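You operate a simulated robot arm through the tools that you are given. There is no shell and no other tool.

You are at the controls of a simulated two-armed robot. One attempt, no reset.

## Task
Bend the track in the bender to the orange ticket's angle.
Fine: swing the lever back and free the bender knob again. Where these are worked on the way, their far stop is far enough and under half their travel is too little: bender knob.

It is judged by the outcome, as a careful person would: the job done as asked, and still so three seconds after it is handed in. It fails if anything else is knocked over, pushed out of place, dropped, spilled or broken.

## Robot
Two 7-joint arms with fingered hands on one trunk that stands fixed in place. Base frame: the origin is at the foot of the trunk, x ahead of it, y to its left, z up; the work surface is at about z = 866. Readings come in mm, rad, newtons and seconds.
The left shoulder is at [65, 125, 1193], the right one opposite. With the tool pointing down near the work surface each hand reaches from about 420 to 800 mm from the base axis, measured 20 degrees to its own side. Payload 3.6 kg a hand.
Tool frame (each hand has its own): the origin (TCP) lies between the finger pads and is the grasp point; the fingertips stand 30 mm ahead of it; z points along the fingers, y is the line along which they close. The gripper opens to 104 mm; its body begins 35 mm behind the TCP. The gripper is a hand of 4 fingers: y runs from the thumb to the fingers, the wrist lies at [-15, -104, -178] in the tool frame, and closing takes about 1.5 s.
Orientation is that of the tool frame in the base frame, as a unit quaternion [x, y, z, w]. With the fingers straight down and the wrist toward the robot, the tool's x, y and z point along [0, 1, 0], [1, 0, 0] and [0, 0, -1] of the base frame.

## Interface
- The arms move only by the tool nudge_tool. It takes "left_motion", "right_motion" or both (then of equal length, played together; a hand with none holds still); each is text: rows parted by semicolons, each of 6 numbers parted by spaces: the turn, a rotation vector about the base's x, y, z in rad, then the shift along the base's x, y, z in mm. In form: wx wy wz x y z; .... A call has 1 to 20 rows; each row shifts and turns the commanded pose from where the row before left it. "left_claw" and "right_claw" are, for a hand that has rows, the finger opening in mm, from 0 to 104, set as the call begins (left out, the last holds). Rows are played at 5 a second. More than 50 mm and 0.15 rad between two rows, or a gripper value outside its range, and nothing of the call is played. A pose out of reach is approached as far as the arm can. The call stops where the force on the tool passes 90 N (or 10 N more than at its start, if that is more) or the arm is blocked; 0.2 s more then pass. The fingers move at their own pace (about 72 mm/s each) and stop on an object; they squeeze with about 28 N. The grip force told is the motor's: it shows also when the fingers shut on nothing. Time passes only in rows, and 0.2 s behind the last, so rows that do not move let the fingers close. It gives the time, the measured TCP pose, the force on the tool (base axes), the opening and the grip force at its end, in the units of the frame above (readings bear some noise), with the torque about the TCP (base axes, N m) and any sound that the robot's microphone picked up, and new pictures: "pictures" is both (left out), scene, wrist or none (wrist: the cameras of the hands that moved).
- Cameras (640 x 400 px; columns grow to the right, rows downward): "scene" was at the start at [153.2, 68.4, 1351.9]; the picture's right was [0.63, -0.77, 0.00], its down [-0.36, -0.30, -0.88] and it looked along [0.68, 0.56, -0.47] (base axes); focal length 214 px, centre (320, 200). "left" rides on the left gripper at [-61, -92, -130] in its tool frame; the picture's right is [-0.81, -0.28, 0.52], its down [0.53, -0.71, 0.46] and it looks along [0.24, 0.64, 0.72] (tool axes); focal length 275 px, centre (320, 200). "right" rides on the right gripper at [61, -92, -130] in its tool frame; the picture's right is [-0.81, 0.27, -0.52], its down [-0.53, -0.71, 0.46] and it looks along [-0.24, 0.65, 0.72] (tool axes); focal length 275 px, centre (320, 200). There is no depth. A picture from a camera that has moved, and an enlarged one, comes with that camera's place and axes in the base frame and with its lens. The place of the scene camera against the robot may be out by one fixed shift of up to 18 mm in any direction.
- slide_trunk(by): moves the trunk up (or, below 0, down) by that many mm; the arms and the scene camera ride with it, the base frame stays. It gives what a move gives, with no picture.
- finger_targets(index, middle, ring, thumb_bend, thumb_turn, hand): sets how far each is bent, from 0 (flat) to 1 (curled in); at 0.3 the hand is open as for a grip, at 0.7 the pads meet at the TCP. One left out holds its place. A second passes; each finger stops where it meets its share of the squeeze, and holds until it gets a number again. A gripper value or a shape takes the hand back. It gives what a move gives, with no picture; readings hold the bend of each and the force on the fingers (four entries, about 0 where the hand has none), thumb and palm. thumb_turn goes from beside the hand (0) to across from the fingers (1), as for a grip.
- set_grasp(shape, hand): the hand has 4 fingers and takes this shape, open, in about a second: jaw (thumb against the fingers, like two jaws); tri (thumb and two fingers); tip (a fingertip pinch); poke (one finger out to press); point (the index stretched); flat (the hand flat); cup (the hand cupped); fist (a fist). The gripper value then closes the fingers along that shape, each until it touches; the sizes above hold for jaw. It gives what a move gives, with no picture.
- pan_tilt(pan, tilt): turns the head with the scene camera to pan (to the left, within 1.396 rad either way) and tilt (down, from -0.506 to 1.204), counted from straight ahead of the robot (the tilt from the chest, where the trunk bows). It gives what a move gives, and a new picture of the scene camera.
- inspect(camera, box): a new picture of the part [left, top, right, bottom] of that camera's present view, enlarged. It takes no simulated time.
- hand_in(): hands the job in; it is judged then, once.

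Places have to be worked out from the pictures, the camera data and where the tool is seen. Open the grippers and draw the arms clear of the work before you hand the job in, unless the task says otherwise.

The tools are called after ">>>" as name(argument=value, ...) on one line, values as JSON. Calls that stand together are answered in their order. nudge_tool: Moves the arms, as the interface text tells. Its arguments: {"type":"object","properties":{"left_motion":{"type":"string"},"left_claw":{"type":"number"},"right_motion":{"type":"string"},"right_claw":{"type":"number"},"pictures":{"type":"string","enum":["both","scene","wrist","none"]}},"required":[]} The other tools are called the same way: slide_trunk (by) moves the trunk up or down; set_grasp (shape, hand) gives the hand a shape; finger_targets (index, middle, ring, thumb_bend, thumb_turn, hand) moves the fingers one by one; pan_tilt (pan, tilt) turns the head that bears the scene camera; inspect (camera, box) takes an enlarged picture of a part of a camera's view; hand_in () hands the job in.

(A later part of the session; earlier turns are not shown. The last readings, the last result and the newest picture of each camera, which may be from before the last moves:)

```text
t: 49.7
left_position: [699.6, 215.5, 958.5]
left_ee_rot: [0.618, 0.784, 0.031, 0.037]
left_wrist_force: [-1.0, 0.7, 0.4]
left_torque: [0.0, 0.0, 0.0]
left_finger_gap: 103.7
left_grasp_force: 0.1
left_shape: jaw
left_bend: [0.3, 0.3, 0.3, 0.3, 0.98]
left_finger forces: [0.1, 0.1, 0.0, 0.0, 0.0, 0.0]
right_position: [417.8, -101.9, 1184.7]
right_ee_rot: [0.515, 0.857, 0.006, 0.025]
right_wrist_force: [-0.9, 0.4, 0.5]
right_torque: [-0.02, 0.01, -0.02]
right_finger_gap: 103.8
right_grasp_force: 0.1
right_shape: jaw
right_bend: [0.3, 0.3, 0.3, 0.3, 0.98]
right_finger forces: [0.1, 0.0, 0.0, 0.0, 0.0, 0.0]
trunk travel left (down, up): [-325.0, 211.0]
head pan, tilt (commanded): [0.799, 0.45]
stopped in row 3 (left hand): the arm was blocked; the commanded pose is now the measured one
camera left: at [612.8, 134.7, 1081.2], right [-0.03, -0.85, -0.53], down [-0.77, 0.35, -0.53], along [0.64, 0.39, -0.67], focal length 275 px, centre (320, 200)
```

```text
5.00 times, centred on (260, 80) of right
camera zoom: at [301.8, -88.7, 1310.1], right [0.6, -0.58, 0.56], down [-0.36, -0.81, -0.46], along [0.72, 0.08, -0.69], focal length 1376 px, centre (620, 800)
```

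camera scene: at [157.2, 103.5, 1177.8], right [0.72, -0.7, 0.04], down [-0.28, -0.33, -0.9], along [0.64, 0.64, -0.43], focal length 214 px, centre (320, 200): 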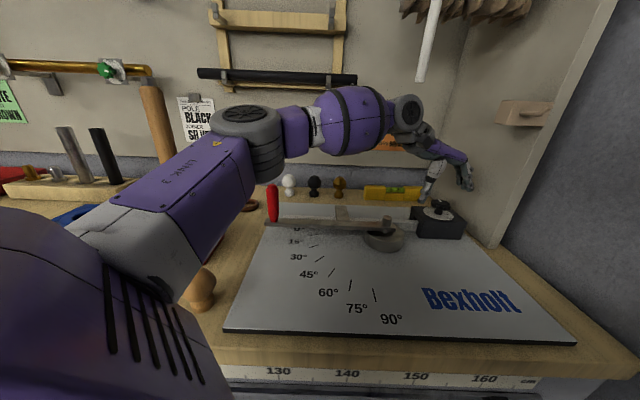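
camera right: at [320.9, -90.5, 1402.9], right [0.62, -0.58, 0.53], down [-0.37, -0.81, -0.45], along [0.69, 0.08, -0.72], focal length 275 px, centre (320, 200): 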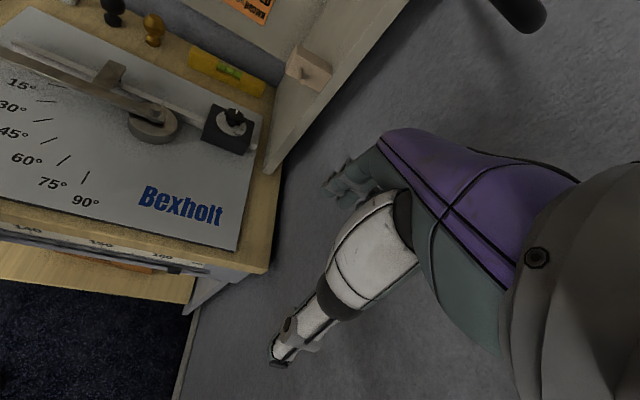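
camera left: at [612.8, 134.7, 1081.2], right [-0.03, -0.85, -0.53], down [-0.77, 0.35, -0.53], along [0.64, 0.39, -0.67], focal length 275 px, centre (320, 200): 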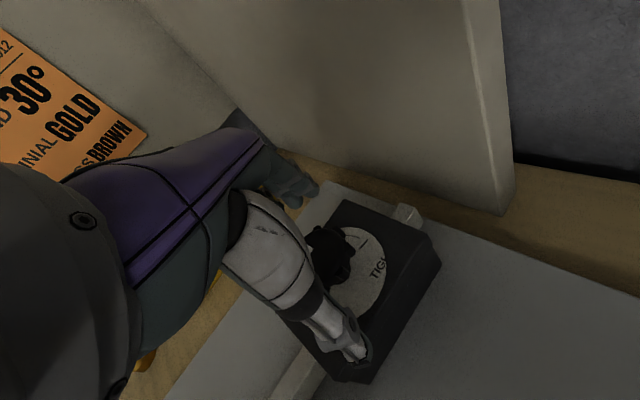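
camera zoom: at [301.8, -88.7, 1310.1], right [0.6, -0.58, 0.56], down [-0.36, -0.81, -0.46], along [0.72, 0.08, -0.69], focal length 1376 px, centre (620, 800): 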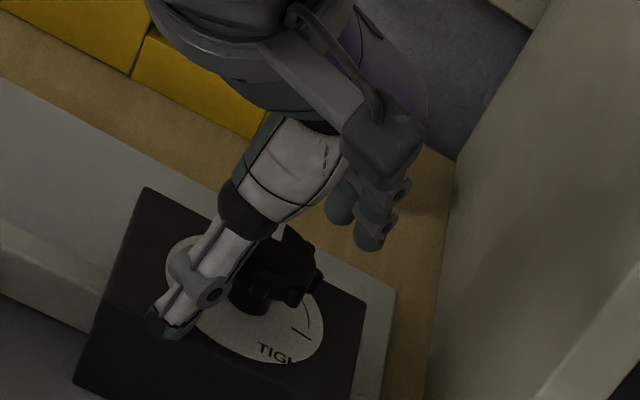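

Centred at (699.6, 215.5, 958.5), yaw +13.5°. Now I close on the knob.

>>> nudge_tool(left_motion="0 0 0 0 1 0; 0 0 0 0 0 0; 0 0 0 0 0 0; 0 0 0 0 0 0; 0 0 0 0 0 0; 0 0 0 0 0 0; 0 0 0 0 0 0", left_claw=10, pictures="wrist")

>>> inspect(camera="right", box=[220, 40, 300, 120])

```text
t: 51.3
left_position: [698.9, 217.4, 955.8]
left_ee_rot: [0.618, 0.785, 0.03, 0.034]
left_wrist_force: [-15.0, -3.4, -16.7]
left_torque: [-0.01, 0.09, -0.04]
left_finger_gap: 28.9
left_grasp_force: 27.6
left_shape: jaw
left_bend: [0.74, 0.63, 0.64, 0.73, 1.0]
left_finger forces: [11.2, 4.4, 0.0, 0.0, 31.7, 0.0]
right_position: [417.7, -101.3, 1184.2]
right_ee_rot: [0.515, 0.857, 0.007, 0.024]
right_wrist_force: [0.2, -0.2, -1.1]
right_torque: [0.01, 0.0, -0.02]
right_finger_gap: 103.7
right_grasp_force: 0.0
right_shape: jaw
right_bend: [0.3, 0.3, 0.3, 0.3, 0.98]
right_finger forces: [0.0, 0.1, 0.0, 0.0, 0.0, 0.1]
trunk travel left (down, up): [-325.0, 211.0]
head pan, tilt (commanded): [0.799, 0.45]
camera left: at [612.3, 136.1, 1078.6], right [-0.03, -0.85, -0.53], down [-0.77, 0.35, -0.53], along [0.63, 0.39, -0.67], focal length 275 px, centre (320, 200)
```

left: 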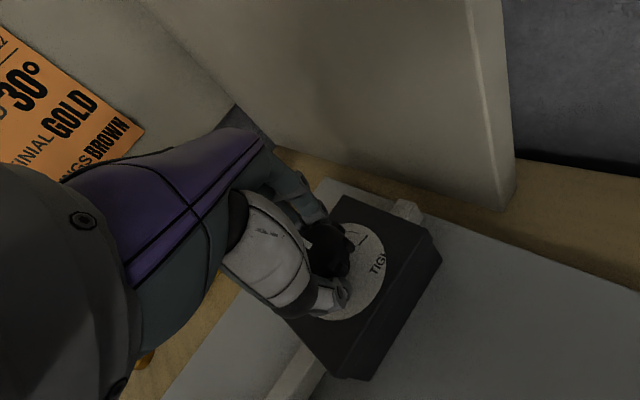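

```text
5.00 times, centred on (260, 80) of right
camera zoom: at [301.8, -88.7, 1310.1], right [0.6, -0.58, 0.56], down [-0.36, -0.81, -0.46], along [0.72, 0.08, -0.69], focal length 1376 px, centre (620, 800)
```

zoom: 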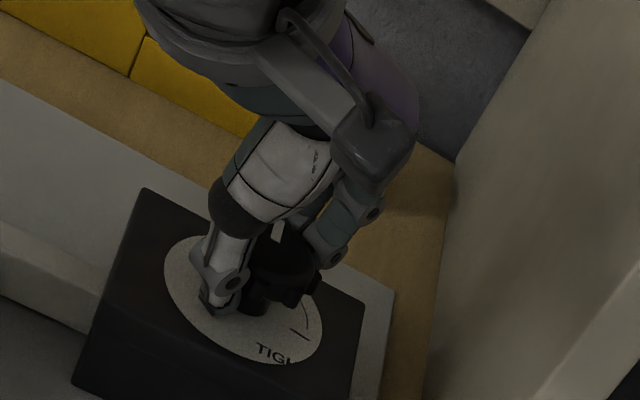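

Good grip again. I turn clockwise by 0.72 rad, to about −28°.

>>> nudge_tool(left_motion="0 0 -0.12 0 0 0; 0 0 -0.12 0 0 0; 0 0 -0.12 0 0 0; 0 0 -0.12 0 0 0; 0 0 -0.12 0 1 0; 0 0 -0.12 0 1 0", pictures="wrist")

>>> inspect(camera="right", box=[220, 40, 300, 120])

```text
t: 52.7
left_position: [698.8, 217.9, 956.6]
left_ee_rot: [0.855, 0.516, 0.024, 0.045]
left_wrist_force: [-12.7, -8.0, -20.5]
left_torque: [-0.15, 0.03, 0.0]
left_finger_gap: 27.9
left_grasp_force: 28.1
left_shape: jaw
left_bend: [0.74, 0.63, 0.64, 0.74, 0.98]
left_finger forces: [14.9, 4.0, 0.0, 0.1, 28.2, 0.1]
right_position: [418.3, -101.8, 1185.2]
right_ee_rot: [0.515, 0.857, 0.006, 0.024]
right_wrist_force: [-1.0, -0.2, -0.4]
right_torque: [-0.03, 0.01, -0.02]
right_finger_gap: 103.9
right_grasp_force: 0.0
right_shape: jaw
right_bend: [0.3, 0.3, 0.3, 0.3, 0.98]
right_finger forces: [0.0, 0.0, 0.1, 0.1, 0.0, 0.1]
trunk travel left (down, up): [-325.0, 211.0]
head pan, tilt (commanded): [0.799, 0.45]
camera left: at [578.8, 213.8, 1077.3], right [-0.58, -0.62, -0.54], down [-0.34, 0.78, -0.53], along [0.74, -0.12, -0.66], focal length 275 px, centre (320, 200)
```

left: 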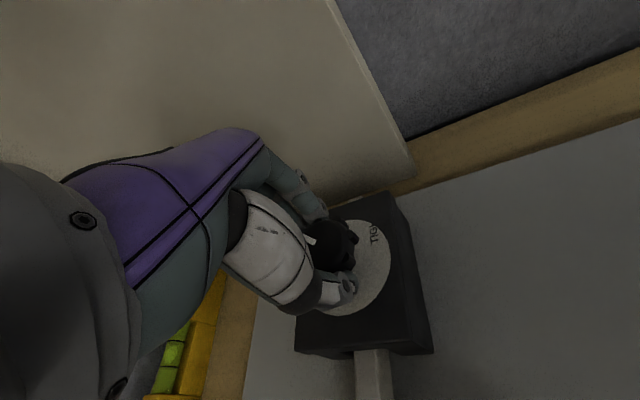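

```text
5.00 times, centred on (260, 80) of right
camera zoom: at [301.9, -88.6, 1310.1], right [0.6, -0.58, 0.56], down [-0.36, -0.81, -0.46], along [0.72, 0.08, -0.69], focal length 1376 px, centre (620, 800)
```

zoom: 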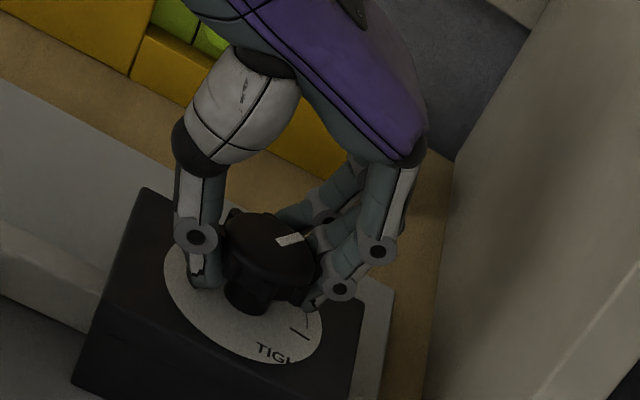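

The pointer turned by about 41° with the hand and there was little resistance. I release, raise slightly, and look whether the knob stays where it is before swinging back.

>>> nudge_tool(left_motion="0 0 0 0 0 0; 0 0 0 0 0 0; 0 0 0 0 0 2; 0 0 0 0 0 2; 0 0 0 0 0 0", left_claw=104, pictures="none")

>>> inspect(camera="right", box=[220, 40, 300, 120])

```text
t: 54.1
left_position: [700.5, 217.6, 963.0]
left_ee_rot: [0.855, 0.516, 0.025, 0.047]
left_wrist_force: [0.3, -0.3, 0.1]
left_torque: [-0.02, -0.01, -0.06]
left_finger_gap: 103.7
left_grasp_force: 0.0
left_shape: jaw
left_bend: [0.3, 0.3, 0.3, 0.3, 0.98]
left_finger forces: [0.0, 0.0, 0.0, 0.0, 0.0, 0.1]
right_position: [417.3, -101.7, 1184.6]
right_ee_rot: [0.514, 0.857, 0.005, 0.024]
right_wrist_force: [-0.1, -0.2, -0.7]
right_torque: [-0.01, -0.02, 0.01]
right_finger_gap: 104.0
right_grasp_force: 0.0
right_shape: jaw
right_bend: [0.3, 0.3, 0.3, 0.3, 0.98]
right_finger forces: [0.0, 0.1, 0.1, 0.0, 0.0, 0.0]
trunk travel left (down, up): [-325.0, 211.0]
head pan, tilt (commanded): [0.799, 0.45]
stopped in row 5 (left hand): the arm was blocked; the commanded pose is now the measured one
```

```text
5.00 times, centred on (260, 80) of right
camera zoom: at [301.5, -88.7, 1310.1], right [0.6, -0.58, 0.56], down [-0.36, -0.81, -0.46], along [0.72, 0.08, -0.69], focal length 1376 px, centre (620, 800)
```

zoom: 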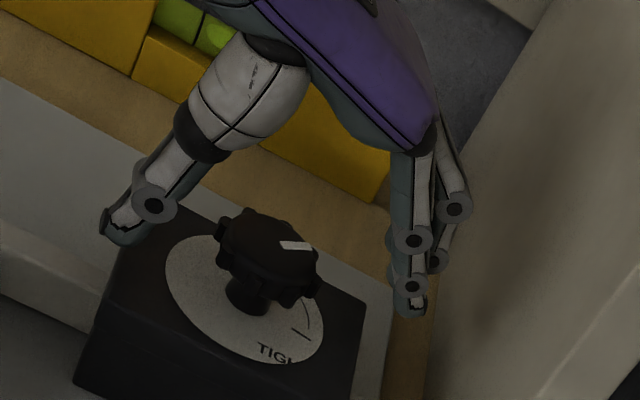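

The knob holds its place at roughly half travel. I swing the open hand back by +0.72 rad around the knob and close again.

>>> nudge_tool(left_motion="0 0 0.12 0 0 0; 0 0 0.12 0 0 0; 0 0 0.12 0 0 0; 0 0 0.12 0 0 0; 0 0 0.12 -1 -1 -2; 0 0 0.12 -1 -1 -2", pictures="none")

>>> inspect(camera="right", box=[220, 40, 300, 120])

```text
t: 55.7
left_position: [698.0, 215.2, 960.0]
left_ee_rot: [0.616, 0.786, 0.031, 0.037]
left_wrist_force: [0.0, -1.2, 0.0]
left_torque: [0.0, 0.0, 0.01]
left_finger_gap: 103.3
left_grasp_force: 0.1
left_shape: jaw
left_bend: [0.3, 0.3, 0.3, 0.3, 0.98]
left_finger forces: [0.0, 0.0, 0.0, 0.1, 0.1, 0.0]
right_position: [417.1, -102.1, 1185.5]
right_ee_rot: [0.515, 0.857, 0.006, 0.025]
right_wrist_force: [0.4, -0.2, 0.1]
right_torque: [0.0, 0.01, 0.0]
right_finger_gap: 103.9
right_grasp_force: 0.0
right_shape: jaw
right_bend: [0.3, 0.3, 0.3, 0.3, 0.98]
right_finger forces: [0.0, 0.0, 0.0, 0.0, 0.1, 0.0]
trunk travel left (down, up): [-325.0, 211.0]
head pan, tilt (commanded): [0.799, 0.45]
stopped in row 6 (left hand): the arm was blocked; the commanded pose is now the measured one
```

```text
5.00 times, centred on (260, 80) of right
camera zoom: at [301.4, -88.7, 1310.3], right [0.6, -0.58, 0.56], down [-0.36, -0.81, -0.46], along [0.72, 0.08, -0.69], focal length 1376 px, centre (620, 800)
```

zoom: 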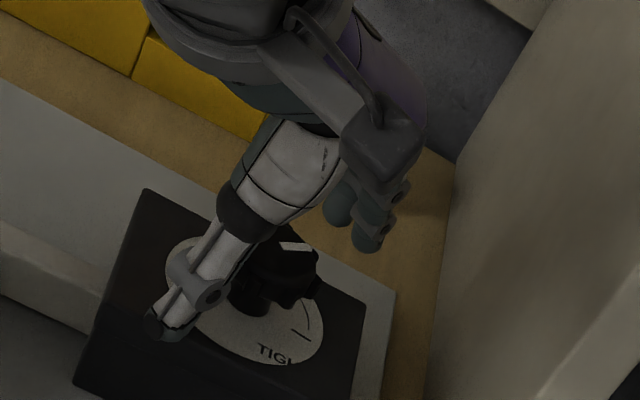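

The knob did not move during the swing-back. I close on it again and then turn the second bite.

>>> nudge_tool(left_motion="0 0 0 0 1 -1; 0 0 0 0 1 0; 0 0 0 0 0 0; 0 0 0 0 0 0; 0 0 0 0 0 0; 0 0 0 0 0 0; 0 0 0 0 0 0", left_claw=10, pictures="none")

>>> nudge_tool(left_motion="0 0 -0.12 0 0 0; 0 0 -0.12 0 0 0; 0 0 -0.12 0 0 0; 0 0 -0.12 0 0 0; 0 0 -0.12 0 1 0; 0 0 -0.12 0 1 0", pictures="wrist")

>>> inspect(camera="right", box=[220, 40, 300, 120])

```text
t: 57.3
left_position: [698.0, 216.0, 954.9]
left_ee_rot: [0.617, 0.785, 0.029, 0.034]
left_wrist_force: [-14.2, -2.8, -17.3]
left_torque: [-0.05, 0.12, -0.04]
left_finger_gap: 28.3
left_grasp_force: 27.8
left_shape: jaw
left_bend: [0.74, 0.63, 0.64, 0.73, 1.0]
left_finger forces: [11.7, 4.9, 0.1, 0.0, 31.6, 0.0]
right_position: [419.2, -101.5, 1185.6]
right_ee_rot: [0.515, 0.857, 0.007, 0.025]
right_wrist_force: [0.9, -0.5, 0.3]
right_torque: [0.0, -0.01, 0.01]
right_finger_gap: 104.0
right_grasp_force: 0.2
right_shape: jaw
right_bend: [0.3, 0.3, 0.3, 0.3, 0.98]
right_finger forces: [0.0, 0.1, 0.0, 0.0, 0.0, 0.0]
trunk travel left (down, up): [-325.0, 211.0]
head pan, tilt (commanded): [0.799, 0.45]
```

```text
t: 58.7
left_position: [697.5, 218.1, 956.0]
left_ee_rot: [0.855, 0.516, 0.024, 0.045]
left_wrist_force: [-8.0, -8.9, -25.8]
left_torque: [-0.1, -0.04, 0.0]
left_finger_gap: 26.9
left_grasp_force: 28.1
left_shape: jaw
left_bend: [0.74, 0.63, 0.64, 0.74, 0.99]
left_finger forces: [16.8, 5.6, 0.1, 0.0, 27.7, 0.0]
right_position: [417.6, -102.2, 1185.0]
right_ee_rot: [0.515, 0.857, 0.006, 0.026]
right_wrist_force: [0.5, 0.6, -0.6]
right_torque: [-0.01, 0.0, -0.02]
right_finger_gap: 103.8
right_grasp_force: 0.0
right_shape: jaw
right_bend: [0.3, 0.3, 0.3, 0.3, 0.98]
right_finger forces: [0.0, 0.0, 0.0, 0.0, 0.0, 0.1]
trunk travel left (down, up): [-325.0, 211.0]
head pan, tilt (commanded): [0.799, 0.45]
camera left: at [576.8, 213.8, 1077.0], right [-0.57, -0.62, -0.54], down [-0.34, 0.78, -0.53], along [0.74, -0.12, -0.66], focal length 275 px, centre (320, 200)
```

left: 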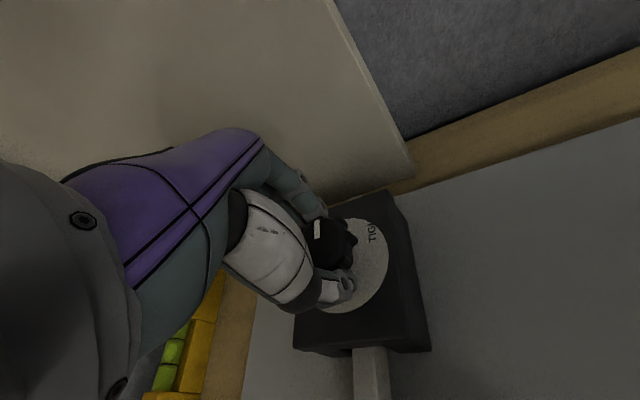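

```text
5.00 times, centred on (260, 80) of right
camera zoom: at [301.6, -88.6, 1310.3], right [0.6, -0.58, 0.56], down [-0.36, -0.81, -0.46], along [0.72, 0.08, -0.69], focal length 1376 px, centre (620, 800)
```

zoom: 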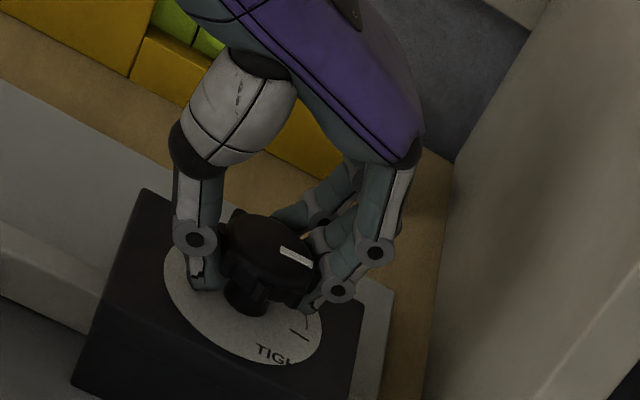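

The pointer line now looks nearly parallel to the TIGHT tick. I zoom in to measure the pointer angle.

>>> inspect(camera="left", box=[280, 190, 400, 310])

>>> inspect(camera="right", box=[245, 70, 285, 110])

>>> inspect(camera="scene", box=[400, 180, 480, 250])

```text
3.33 times, centred on (340, 250) of left
camera zoom: at [576.8, 213.8, 1077.0], right [-0.57, -0.62, -0.54], down [-0.34, 0.78, -0.53], along [0.74, -0.12, -0.66], focal length 918 px, centre (253, 33)
```

zoom: 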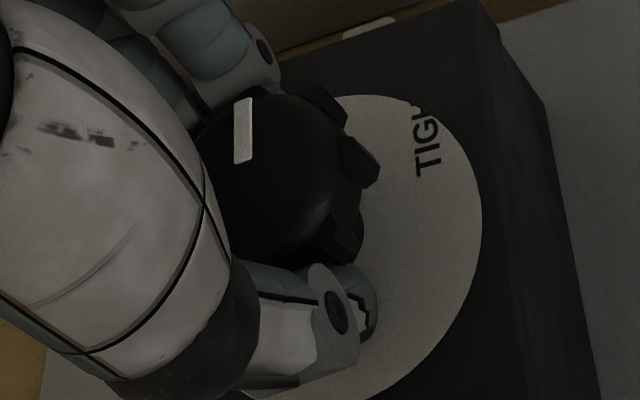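

```text
10.00 times, centred on (265, 90) of right
camera zoom: at [301.6, -88.6, 1310.3], right [0.6, -0.58, 0.56], down [-0.36, -0.81, -0.46], along [0.72, 0.08, -0.69], focal length 2753 px, centre (870, 1300)
```

zoom: 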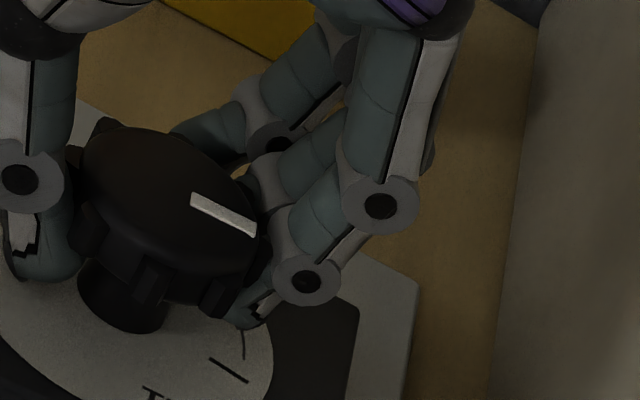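

```text
5.71 times, centred on (440, 215) of scene
camera zoom: at [150.4, 98.6, 1254.6], right [0.72, -0.7, 0.03], down [-0.29, -0.33, -0.9], along [0.64, 0.64, -0.44], focal length 1226 px, centre (-366, 114)
```

zoom: 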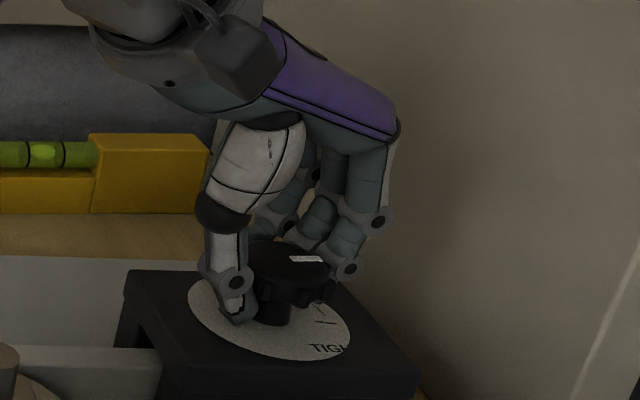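

The pointer now measures about −45° against the tick at about −53°. I'll take a third, shorter bite to bring it firmly to the TIGHT stop: release, swing back 0.36 rad, regrip.

>>> nudge_tool(left_motion="0 0 0 0 0 0; 0 0 0 0 0 0; 0 0 0 0 0 2; 0 0 0 0 0 2; 0 0 0.12 0 0 0; 0 0 0.12 0 0 0; 0 0 0.12 0 0 0", left_claw=104, pictures="none")

>>> inspect(camera="right", box=[220, 40, 300, 120])

```text
t: 60.5
left_position: [698.3, 218.6, 964.0]
left_ee_rot: [0.746, 0.663, 0.029, 0.042]
left_wrist_force: [0.1, 0.4, 0.3]
left_torque: [0.02, 0.0, -0.01]
left_finger_gap: 103.7
left_grasp_force: 0.1
left_shape: jaw
left_bend: [0.3, 0.3, 0.3, 0.3, 0.98]
left_finger forces: [0.1, 0.1, 0.0, 0.0, 0.0, 0.0]
right_position: [417.2, -102.0, 1185.3]
right_ee_rot: [0.515, 0.857, 0.005, 0.026]
right_wrist_force: [0.3, -0.9, -0.7]
right_torque: [0.03, 0.0, 0.0]
right_finger_gap: 104.0
right_grasp_force: 0.0
right_shape: jaw
right_bend: [0.3, 0.3, 0.3, 0.3, 0.98]
right_finger forces: [0.0, 0.0, 0.0, 0.0, 0.0, 0.0]
trunk travel left (down, up): [-325.0, 211.0]
head pan, tilt (commanded): [0.799, 0.45]
stopped in row 7 (left hand): the arm was blocked; the commanded pose is now the measured one
```

```text
5.00 times, centred on (260, 80) of right
camera zoom: at [301.2, -88.7, 1310.3], right [0.6, -0.58, 0.56], down [-0.36, -0.81, -0.46], along [0.72, 0.08, -0.69], focal length 1376 px, centre (620, 800)
```

zoom: 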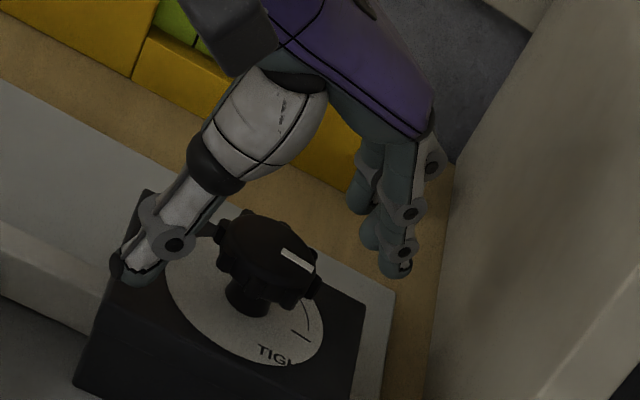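

The knob stays there. I lower to about z=959, close, and turn another 0.36 rad to feel for the stop.

>>> nudge_tool(left_motion="0 0 0 0 -1 -5; 0 0 0 0 0 0; 0 0 0 0 0 0; 0 0 0 0 0 0; 0 0 0 0 0 0; 0 0 0 0 0 0; 0 0 0 0 0 0", left_claw=10, pictures="none")

>>> nudge_tool(left_motion="0 0 -0.09 0 0 0; 0 0 -0.09 0 0 0; 0 0 -0.09 0 0 0; 0 0 -0.09 0 0 0", pictures="wrist")

>>> inspect(camera="right", box=[245, 70, 285, 110])

```text
t: 62.1
left_position: [698.8, 217.0, 955.7]
left_ee_rot: [0.746, 0.664, 0.029, 0.041]
left_wrist_force: [-11.3, 1.5, -17.5]
left_torque: [-0.04, 0.04, -0.02]
left_finger_gap: 26.9
left_grasp_force: 27.6
left_shape: jaw
left_bend: [0.74, 0.72, 0.66, 0.74, 1.0]
left_finger forces: [12.5, 5.3, 0.0, 0.0, 30.2, 0.1]
right_position: [418.0, -100.9, 1185.0]
right_ee_rot: [0.515, 0.857, 0.006, 0.024]
right_wrist_force: [-0.4, -0.8, -0.1]
right_torque: [-0.02, 0.01, 0.01]
right_finger_gap: 104.0
right_grasp_force: 0.0
right_shape: jaw
right_bend: [0.3, 0.3, 0.3, 0.3, 0.98]
right_finger forces: [0.1, 0.0, 0.1, 0.1, 0.0, 0.1]
trunk travel left (down, up): [-325.0, 211.0]
head pan, tilt (commanded): [0.799, 0.45]
```

```text
t: 63.1
left_position: [699.3, 218.6, 956.2]
left_ee_rot: [0.854, 0.518, 0.026, 0.045]
left_wrist_force: [-5.9, 0.3, -21.3]
left_torque: [-0.04, -0.02, 0.12]
left_finger_gap: 26.2
left_grasp_force: 27.5
left_shape: jaw
left_bend: [0.74, 0.72, 0.66, 0.74, 0.99]
left_finger forces: [15.8, 6.2, 0.1, 0.0, 27.4, 0.1]
right_position: [417.2, -101.5, 1184.3]
right_ee_rot: [0.515, 0.857, 0.006, 0.026]
right_wrist_force: [-1.2, -0.6, -0.2]
right_torque: [-0.02, 0.01, -0.03]
right_finger_gap: 103.8
right_grasp_force: 0.1
right_shape: jaw
right_bend: [0.3, 0.3, 0.3, 0.3, 0.98]
right_finger forces: [0.0, 0.0, 0.0, 0.0, 0.1, 0.0]
trunk travel left (down, up): [-325.0, 211.0]
head pan, tilt (commanded): [0.799, 0.45]
camera left: at [578.1, 213.7, 1076.7], right [-0.57, -0.62, -0.54], down [-0.34, 0.78, -0.53], along [0.75, -0.12, -0.65], focal length 275 px, centre (320, 200)
```

left: 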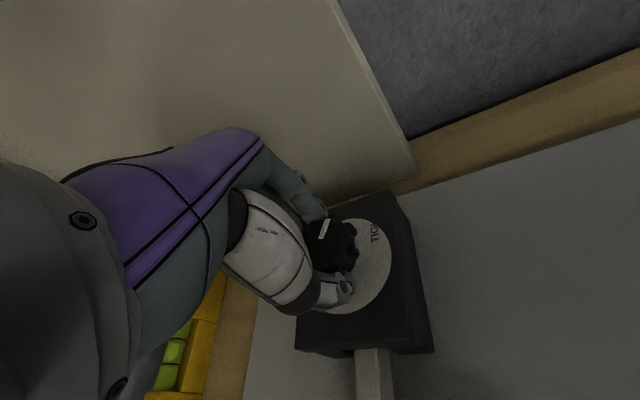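

```text
10.00 times, centred on (265, 90) of right
camera zoom: at [301.5, -88.6, 1310.4], right [0.6, -0.58, 0.56], down [-0.36, -0.81, -0.46], along [0.72, 0.08, -0.69], focal length 2753 px, centre (870, 1300)
```

zoom: 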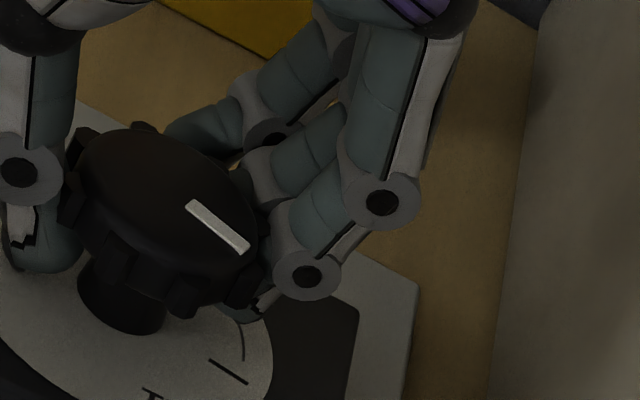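

The knob moved another ~13° and then resisted (pointer now about −58°, at the TIGHT tick), so it is at its stop. I release, lift, and withdraw the hand under the peg block.

>>> nudge_tool(left_motion="0 0 0 0 0 0; 0 0 0 0 0 0; 0 0 0 0 0 4; 0 0 0 0 0 15; 0 0 0 0 0 15; 0 0 0.12 -5 0 0; 0 0 0.12 -20 0 0; 0 0 0.12 -35 0 0; 0 0 0 -40 0 0; 0 0 0 -40 0 0", left_claw=104, pictures="both")

>>> inspect(camera="right", box=[220, 40, 300, 120])

```text
t: 65.5
left_position: [555.7, 215.4, 990.2]
left_ee_rot: [0.746, 0.664, 0.029, 0.043]
left_wrist_force: [-0.3, -0.6, 0.8]
left_torque: [0.02, -0.03, -0.01]
left_finger_gap: 103.7
left_grasp_force: 0.2
left_shape: jaw
left_bend: [0.3, 0.3, 0.3, 0.3, 0.98]
left_finger forces: [0.0, 0.1, 0.0, 0.0, 0.0, 0.0]
right_position: [416.6, -101.5, 1186.9]
right_ee_rot: [0.515, 0.857, 0.006, 0.026]
right_wrist_force: [0.2, -0.1, -0.8]
right_torque: [-0.01, 0.01, 0.0]
right_finger_gap: 104.0
right_grasp_force: 0.1
right_shape: jaw
right_bend: [0.3, 0.3, 0.3, 0.3, 0.98]
right_finger forces: [0.0, 0.0, 0.0, 0.1, 0.1, 0.0]
trunk travel left (down, up): [-325.0, 211.0]
head pan, tilt (commanded): [0.799, 0.45]
stopped in row 10 (left hand): the arm was blocked; the commanded pose is now the measured one
camera scene: at [150.0, 97.9, 1254.5], right [0.72, -0.7, 0.03], down [-0.29, -0.33, -0.9], along [0.64, 0.64, -0.43], focal length 214 px, centre (320, 200)
camera left: at [444.9, 169.1, 1111.8], right [-0.32, -0.78, -0.53], down [-0.6, 0.6, -0.53], along [0.74, 0.15, -0.66], focal length 275 px, centre (320, 200)
```

scene: 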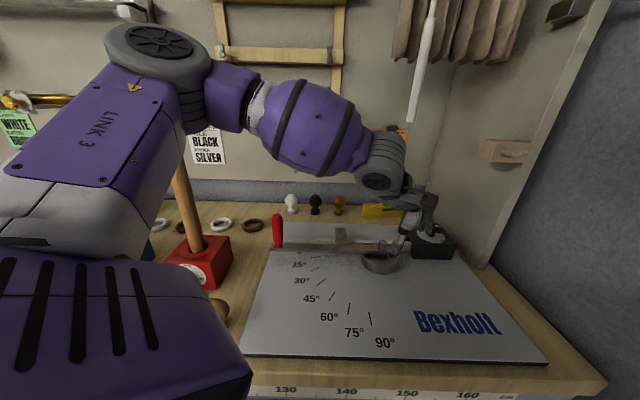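
left: 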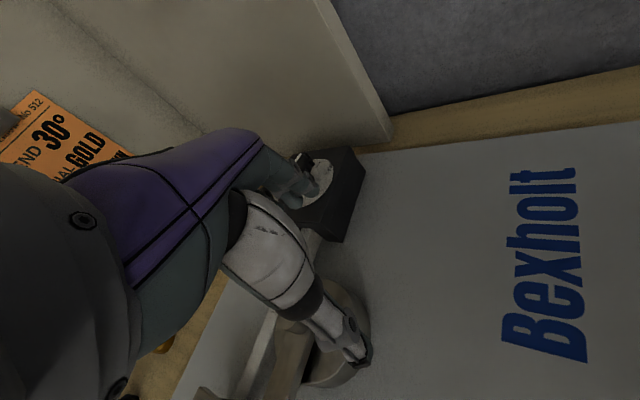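

```text
5.00 times, centred on (260, 80) of right
camera zoom: at [301.0, -88.7, 1310.5], right [0.6, -0.58, 0.56], down [-0.36, -0.81, -0.46], along [0.72, 0.08, -0.69], focal length 1376 px, centre (620, 800)
```

zoom: 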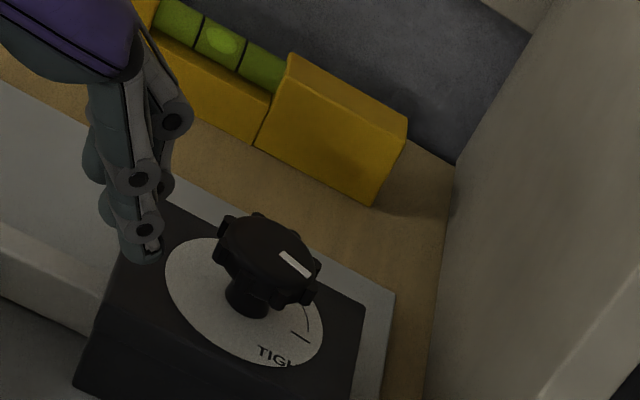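

Pointer sits on TIGHT. Next the lever: I lift and bring the left hand back toward the red handle (about (389, 463)), stopping high to look first.

>>> nudge_tool(left_motion="0 0 0 -15 5 40; 0 0 0 -25 15 40; 0 0.03 0.06 -30 30 40; 0 0.03 0.06 -30 30 20; 0 0.03 0.06 -25 25 0; 0 0 0.06 -20 25 0; 0 0 0.06 -10 25 0; 0 0 0 0 0 0", pictures="both")

```text
refused: row 3 steps farther than a row can; nothing moved
```

The step was too long; I shorten the rows.

>>> nudge_tool(left_motion="0 0 0 -15 5 40; 0 0 0 -20 15 40; 0 0.03 0.06 -25 20 35; 0 0.03 0.06 -25 25 25; 0 0.03 0.06 -25 25 0; 0 0 0.06 -25 25 0; 0 0 0.06 -20 25 0; 0 0 0 -10 20 0; 0 0 0 0 0 0", pictures="both")

```text
t: 67.7
left_position: [388.4, 376.8, 1122.5]
left_ee_rot: [0.64, 0.768, -0.004, 0.009]
left_wrist_force: [0.3, -0.1, 0.8]
left_torque: [-0.02, -0.03, -0.01]
left_finger_gap: 103.6
left_grasp_force: 0.2
left_shape: jaw
left_bend: [0.3, 0.3, 0.3, 0.3, 0.98]
left_finger forces: [0.0, 0.0, 0.0, 0.0, 0.1, 0.0]
right_position: [417.8, -101.2, 1185.9]
right_ee_rot: [0.515, 0.857, 0.005, 0.026]
right_wrist_force: [0.0, 0.2, -0.2]
right_torque: [-0.02, -0.02, 0.01]
right_finger_gap: 104.2
right_grasp_force: 0.0
right_shape: jaw
right_bend: [0.3, 0.3, 0.3, 0.3, 0.98]
right_finger forces: [0.1, 0.0, 0.0, 0.0, 0.1, 0.1]
trunk travel left (down, up): [-325.0, 211.0]
head pan, tilt (commanded): [0.799, 0.45]
stopped in row 9 (left hand): the arm was blocked; the commanded pose is now the measured one
camera scene: at [150.0, 97.9, 1254.6], right [0.72, -0.7, 0.03], down [-0.29, -0.33, -0.9], along [0.64, 0.64, -0.43], focal length 214 px, centre (320, 200)
camera left: at [306.9, 303.3, 1253.3], right [-0.12, -0.86, -0.5], down [-0.79, 0.39, -0.47], along [0.6, 0.34, -0.72], focal length 275 px, centre (320, 200)
```

scene: 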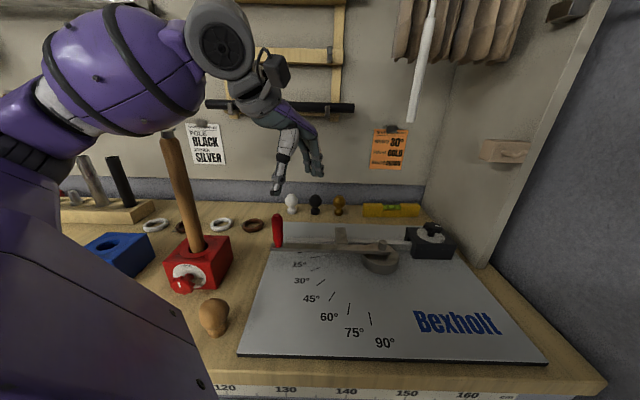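
left: 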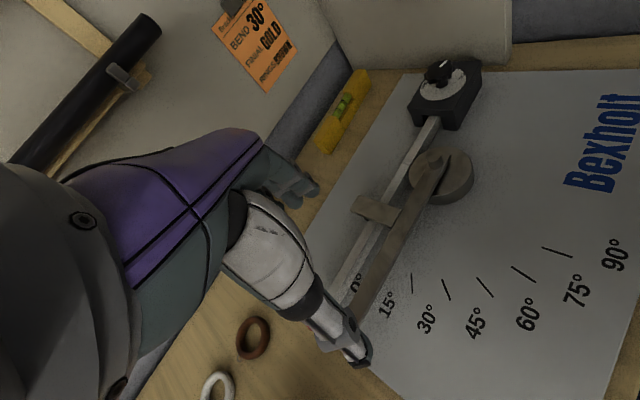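

Scene is clear: nothing disturbed, the hand is above the lever area. I zoom the scene camera on the bender and handle to refine the positions.

>>> inspect(camera="scene", box=[240, 190, 480, 360])

>>> inspect(camera="scene", box=[260, 205, 340, 265])

>>> inspect(camera="left", box=[300, 80, 600, 380])

>>> inspect(camera="right", box=[0, 0, 320, 200])

```text
2.35 times, centred on (360, 275) of scene
camera zoom: at [150.0, 97.9, 1254.6], right [0.72, -0.7, 0.03], down [-0.29, -0.33, -0.9], along [0.64, 0.64, -0.43], focal length 505 px, centre (226, 24)
```

zoom: 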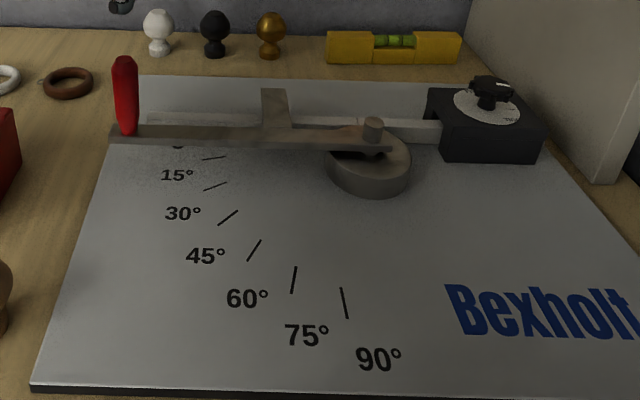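

```text
6.67 times, centred on (300, 235) of scene
camera zoom: at [150.0, 97.9, 1254.6], right [0.72, -0.7, 0.03], down [-0.29, -0.33, -0.9], along [0.64, 0.64, -0.43], focal length 1430 px, centre (453, -33)
```

zoom: 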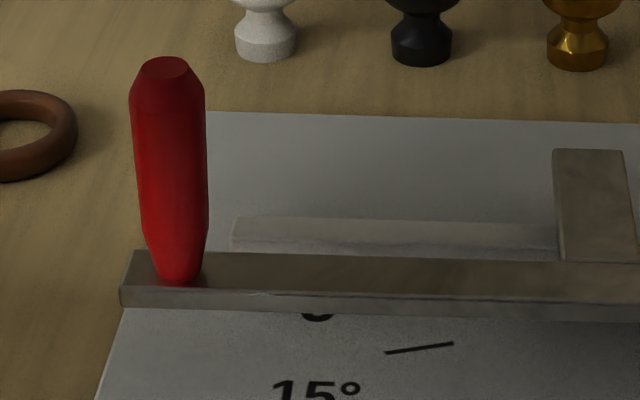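

```text
1.33 times, centred on (450, 230) of left
camera zoom: at [306.9, 303.3, 1253.3], right [-0.12, -0.86, -0.5], down [-0.79, 0.39, -0.47], along [0.6, 0.34, -0.72], focal length 367 px, centre (147, 160)
```

zoom: 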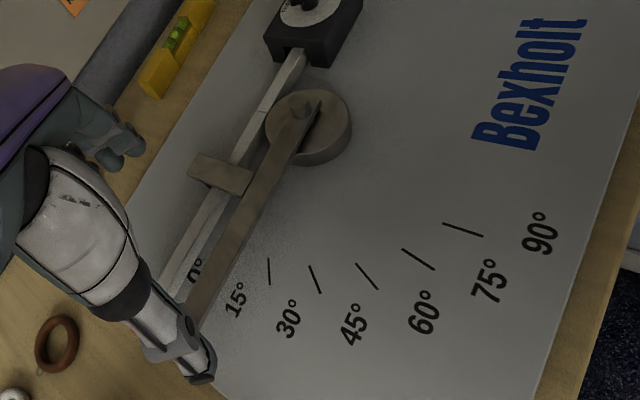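

```text
2.00 times, centred on (160, 100) of right
camera zoom: at [300.9, -88.8, 1310.6], right [0.6, -0.58, 0.56], down [-0.36, -0.81, -0.46], along [0.72, 0.08, -0.69], focal length 551 px, centre (640, 400)
```

zoom: 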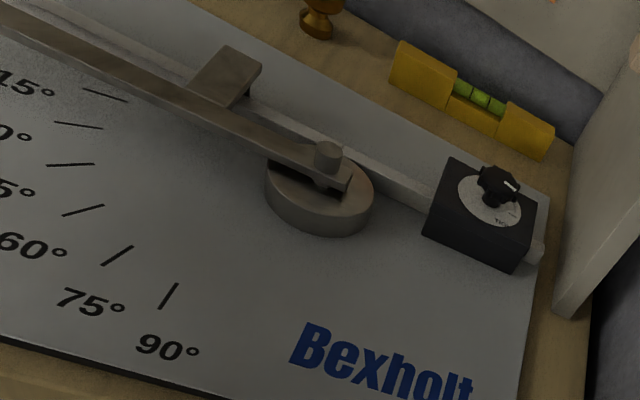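

The ticks run parallel to the lever at their angles (15° steps at base directions 150°…225°), so lever zero is at ≈135° and 30° is ≈165° about the pivot (≈565, 277); the handle is near (390, 467), z 900–995. I rotate the hand to yaw 45° (closing line across the lever) and move above the handle.

>>> nudge_tool(left_motion="0 0 0.122 0 18 -12; 0 0 0.122 0 18 -12; 0 0 0.122 0 18 -12; 0 0 0.122 1 18 -12; 0 0 0.122 1 18 -12; 0 0 0 0 0 0", pictures="both")

```text
t: 69.3
left_position: [391.5, 468.3, 1062.1]
left_ee_rot: [0.379, 0.925, -0.008, 0.01]
left_wrist_force: [-0.4, -0.1, 0.2]
left_torque: [0.01, 0.0, -0.02]
left_finger_gap: 103.9
left_grasp_force: 0.1
left_shape: jaw
left_bend: [0.3, 0.3, 0.3, 0.3, 0.98]
left_finger forces: [0.0, 0.0, 0.0, 0.1, 0.0, 0.0]
right_position: [416.6, -102.3, 1185.3]
right_ee_rot: [0.515, 0.857, 0.006, 0.026]
right_wrist_force: [-0.8, -0.9, -0.5]
right_torque: [0.01, -0.02, -0.03]
right_finger_gap: 104.0
right_grasp_force: 0.1
right_shape: jaw
right_bend: [0.3, 0.3, 0.3, 0.3, 0.98]
right_finger forces: [0.0, 0.0, 0.1, 0.0, 0.1, 0.1]
trunk travel left (down, up): [-325.0, 211.0]
head pan, tilt (commanded): [0.799, 0.45]
stopped in row 6 (left hand): the arm was blocked; the commanded pose is now the measured one
camera scene: at [150.0, 97.8, 1254.6], right [0.72, -0.7, 0.03], down [-0.29, -0.33, -0.9], along [0.64, 0.64, -0.43], focal length 214 px, centre (320, 200)
camera left: at [369.0, 362.4, 1194.4], right [0.39, -0.78, -0.5], down [-0.87, -0.14, -0.46], along [0.29, 0.61, -0.74], focal length 275 px, centre (320, 200)
```

scene: 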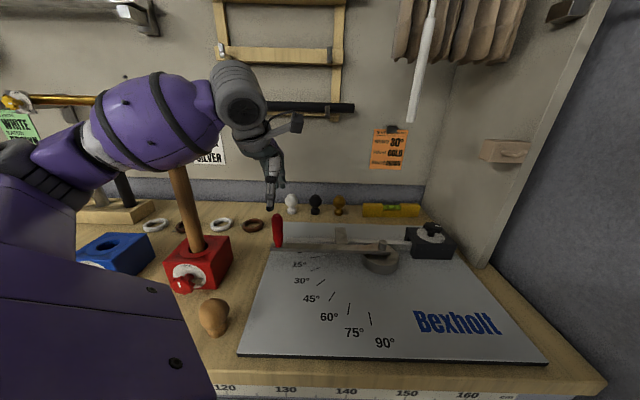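
left: 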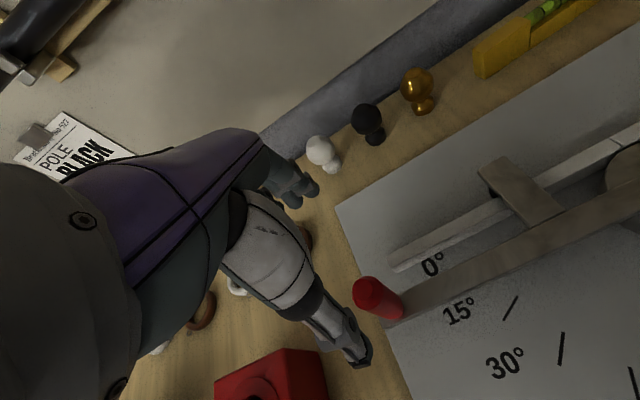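

The left camera puts the handle axis at about (382, 456) with top near z≈985. I shift the hand onto it and descend so the fingers straddle the handle.

>>> nudge_tool(left_motion="0 0 0 -4 -6 -10; 0 0 0 -4 -6 -12; 0 0 0 0 0 -22; 0 0 0 0 0 -22; 0 0 0 0 0 -18; 0 0 0 0 0 0", pictures="both")

>>> inspect(camera="scene", box=[220, 130, 340, 270])

```text
t: 70.7
left_position: [383.9, 452.5, 978.3]
left_ee_rot: [0.378, 0.926, -0.008, 0.01]
left_wrist_force: [-0.3, 0.1, 0.0]
left_torque: [0.02, 0.0, 0.02]
left_finger_gap: 103.9
left_grasp_force: 0.1
left_shape: jaw
left_bend: [0.3, 0.3, 0.3, 0.3, 0.98]
left_finger forces: [0.0, 0.0, 0.0, 0.0, 0.0, 0.0]
right_position: [416.1, -102.3, 1185.8]
right_ee_rot: [0.514, 0.857, 0.007, 0.026]
right_wrist_force: [0.0, 0.5, 0.0]
right_torque: [-0.03, 0.01, 0.0]
right_finger_gap: 104.0
right_grasp_force: 0.0
right_shape: jaw
right_bend: [0.3, 0.3, 0.3, 0.3, 0.98]
right_finger forces: [0.0, 0.0, 0.0, 0.0, 0.0, 0.1]
trunk travel left (down, up): [-325.0, 211.0]
head pan, tilt (commanded): [0.799, 0.45]
camera scene: at [150.2, 98.1, 1254.7], right [0.72, -0.7, 0.03], down [-0.29, -0.33, -0.9], along [0.64, 0.64, -0.43], focal length 214 px, centre (320, 200)
camera left: at [362.7, 348.8, 1110.2], right [0.39, -0.78, -0.49], down [-0.87, -0.15, -0.46], along [0.29, 0.61, -0.74], focal length 275 px, centre (320, 200)
```

scene: 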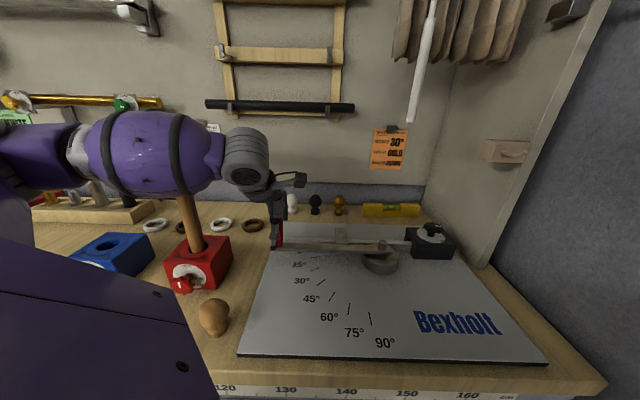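
left: 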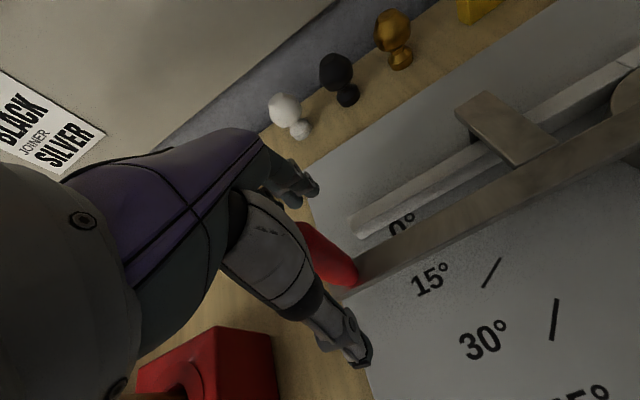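

```text
2.86 times, centred on (280, 200) of scene
camera zoom: at [150.2, 98.1, 1254.7], right [0.72, -0.7, 0.03], down [-0.29, -0.33, -0.9], along [0.64, 0.64, -0.43], focal length 613 px, centre (434, 200)
```

zoom: 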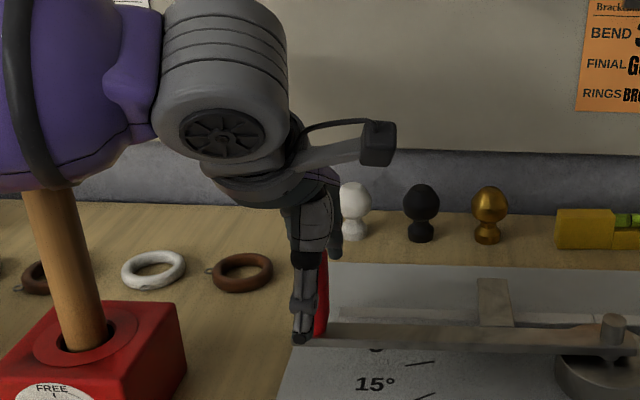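

The handle is between thumb and fingers (base ≈ (377, 455)). I close the hand on it.

>>> nudge_tool(left_motion="0 0 0 0 0 0; 0 0 0 0 0 0; 0 0 0 0 0 0; 0 0 0 0 0 0; 0 0 0 0 0 0; 0 0 0 0 0 0; 0 0 0 0 0 0", left_claw=5, pictures="both")

```text
t: 72.3
left_position: [385.7, 453.4, 978.6]
left_ee_rot: [0.379, 0.925, -0.008, 0.01]
left_wrist_force: [-5.8, -8.6, -0.8]
left_torque: [-0.2, 0.15, 0.01]
left_finger_gap: 13.0
left_grasp_force: 28.3
left_shape: jaw
left_bend: [0.72, 0.64, 0.7, 0.72, 1.0]
left_finger forces: [12.8, 6.7, 0.0, 0.0, 29.2, 0.0]
right_position: [417.9, -100.8, 1186.6]
right_ee_rot: [0.514, 0.857, 0.007, 0.027]
right_wrist_force: [0.9, 0.6, 0.6]
right_torque: [-0.03, -0.04, -0.02]
right_finger_gap: 103.8
right_grasp_force: 0.1
right_shape: jaw
right_bend: [0.3, 0.3, 0.3, 0.3, 0.98]
right_finger forces: [0.1, 0.1, 0.0, 0.1, 0.0, 0.0]
trunk travel left (down, up): [-325.0, 211.0]
head pan, tilt (commanded): [0.799, 0.45]
camera scene: at [150.1, 98.1, 1254.7], right [0.72, -0.7, 0.03], down [-0.29, -0.33, -0.9], along [0.64, 0.64, -0.43], focal length 214 px, centre (320, 200)
camera left: at [362.6, 348.4, 1110.3], right [0.39, -0.78, -0.49], down [-0.88, -0.15, -0.46], along [0.29, 0.61, -0.74], focal length 275 px, centre (320, 200)
```

scene: 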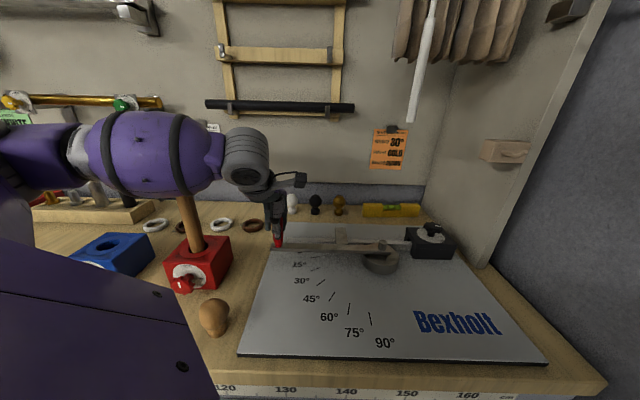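
left: 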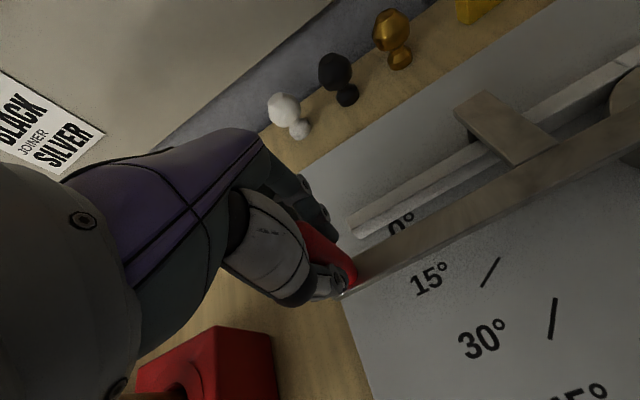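

Firm grip on the handle. I start swinging it along the arc toward the robot, 10° first, checking force.

>>> nudge_tool(left_motion="0 0 0.044 -7.3 -8.2 0; 0 0 0.044 -7.3 -8.2 0; 0 0 0.044 -6.6 -8.8 0; 0 0 0.044 -6.5 -8.9 0; 0 0 0 0 0 0", pictures="both")

```text
t: 73.5
left_position: [356.8, 418.4, 978.4]
left_ee_rot: [0.296, 0.955, -0.01, 0.008]
left_wrist_force: [-3.6, 2.1, -7.4]
left_torque: [0.15, -0.04, 0.01]
left_finger_gap: 12.8
left_grasp_force: 28.2
left_shape: jaw
left_bend: [0.72, 0.61, 0.7, 0.73, 1.0]
left_finger forces: [13.2, 11.3, 0.1, 0.1, 25.0, 0.0]
right_position: [418.0, -101.8, 1186.1]
right_ee_rot: [0.515, 0.857, 0.007, 0.027]
right_wrist_force: [0.6, 0.4, -1.1]
right_torque: [-0.03, 0.01, 0.0]
right_finger_gap: 103.9
right_grasp_force: 0.1
right_shape: jaw
right_bend: [0.3, 0.3, 0.3, 0.3, 0.98]
right_finger forces: [0.1, 0.1, 0.1, 0.0, 0.1, 0.0]
trunk travel left (down, up): [-325.0, 211.0]
head pan, tilt (commanded): [0.799, 0.45]
camera scene: at [150.2, 98.2, 1254.7], right [0.72, -0.7, 0.03], down [-0.29, -0.33, -0.9], along [0.64, 0.64, -0.44], focal length 214 px, centre (320, 200)
camera left: at [354.6, 312.7, 1111.2], right [0.52, -0.7, -0.49], down [-0.84, -0.3, -0.46], along [0.17, 0.65, -0.74], focal length 275 px, centre (320, 200)
```

scene: 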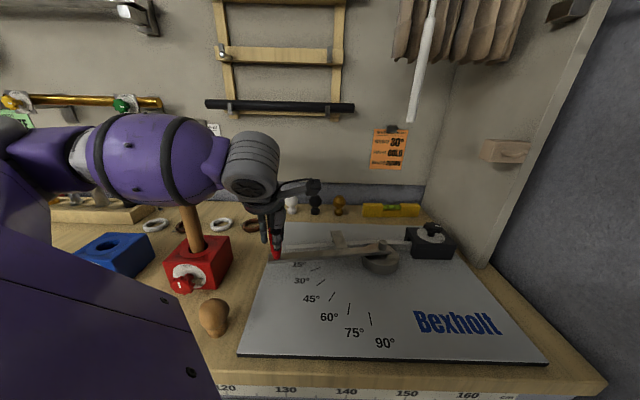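
left: 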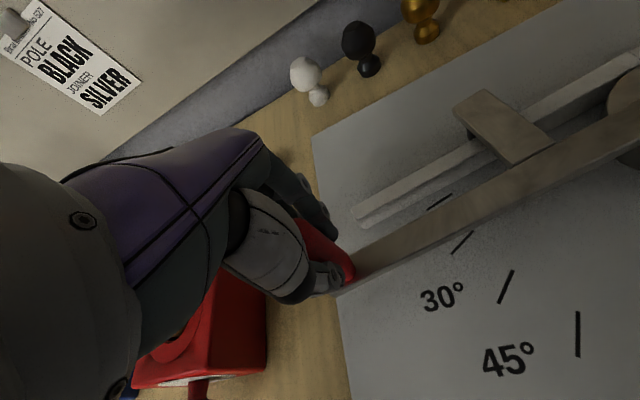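

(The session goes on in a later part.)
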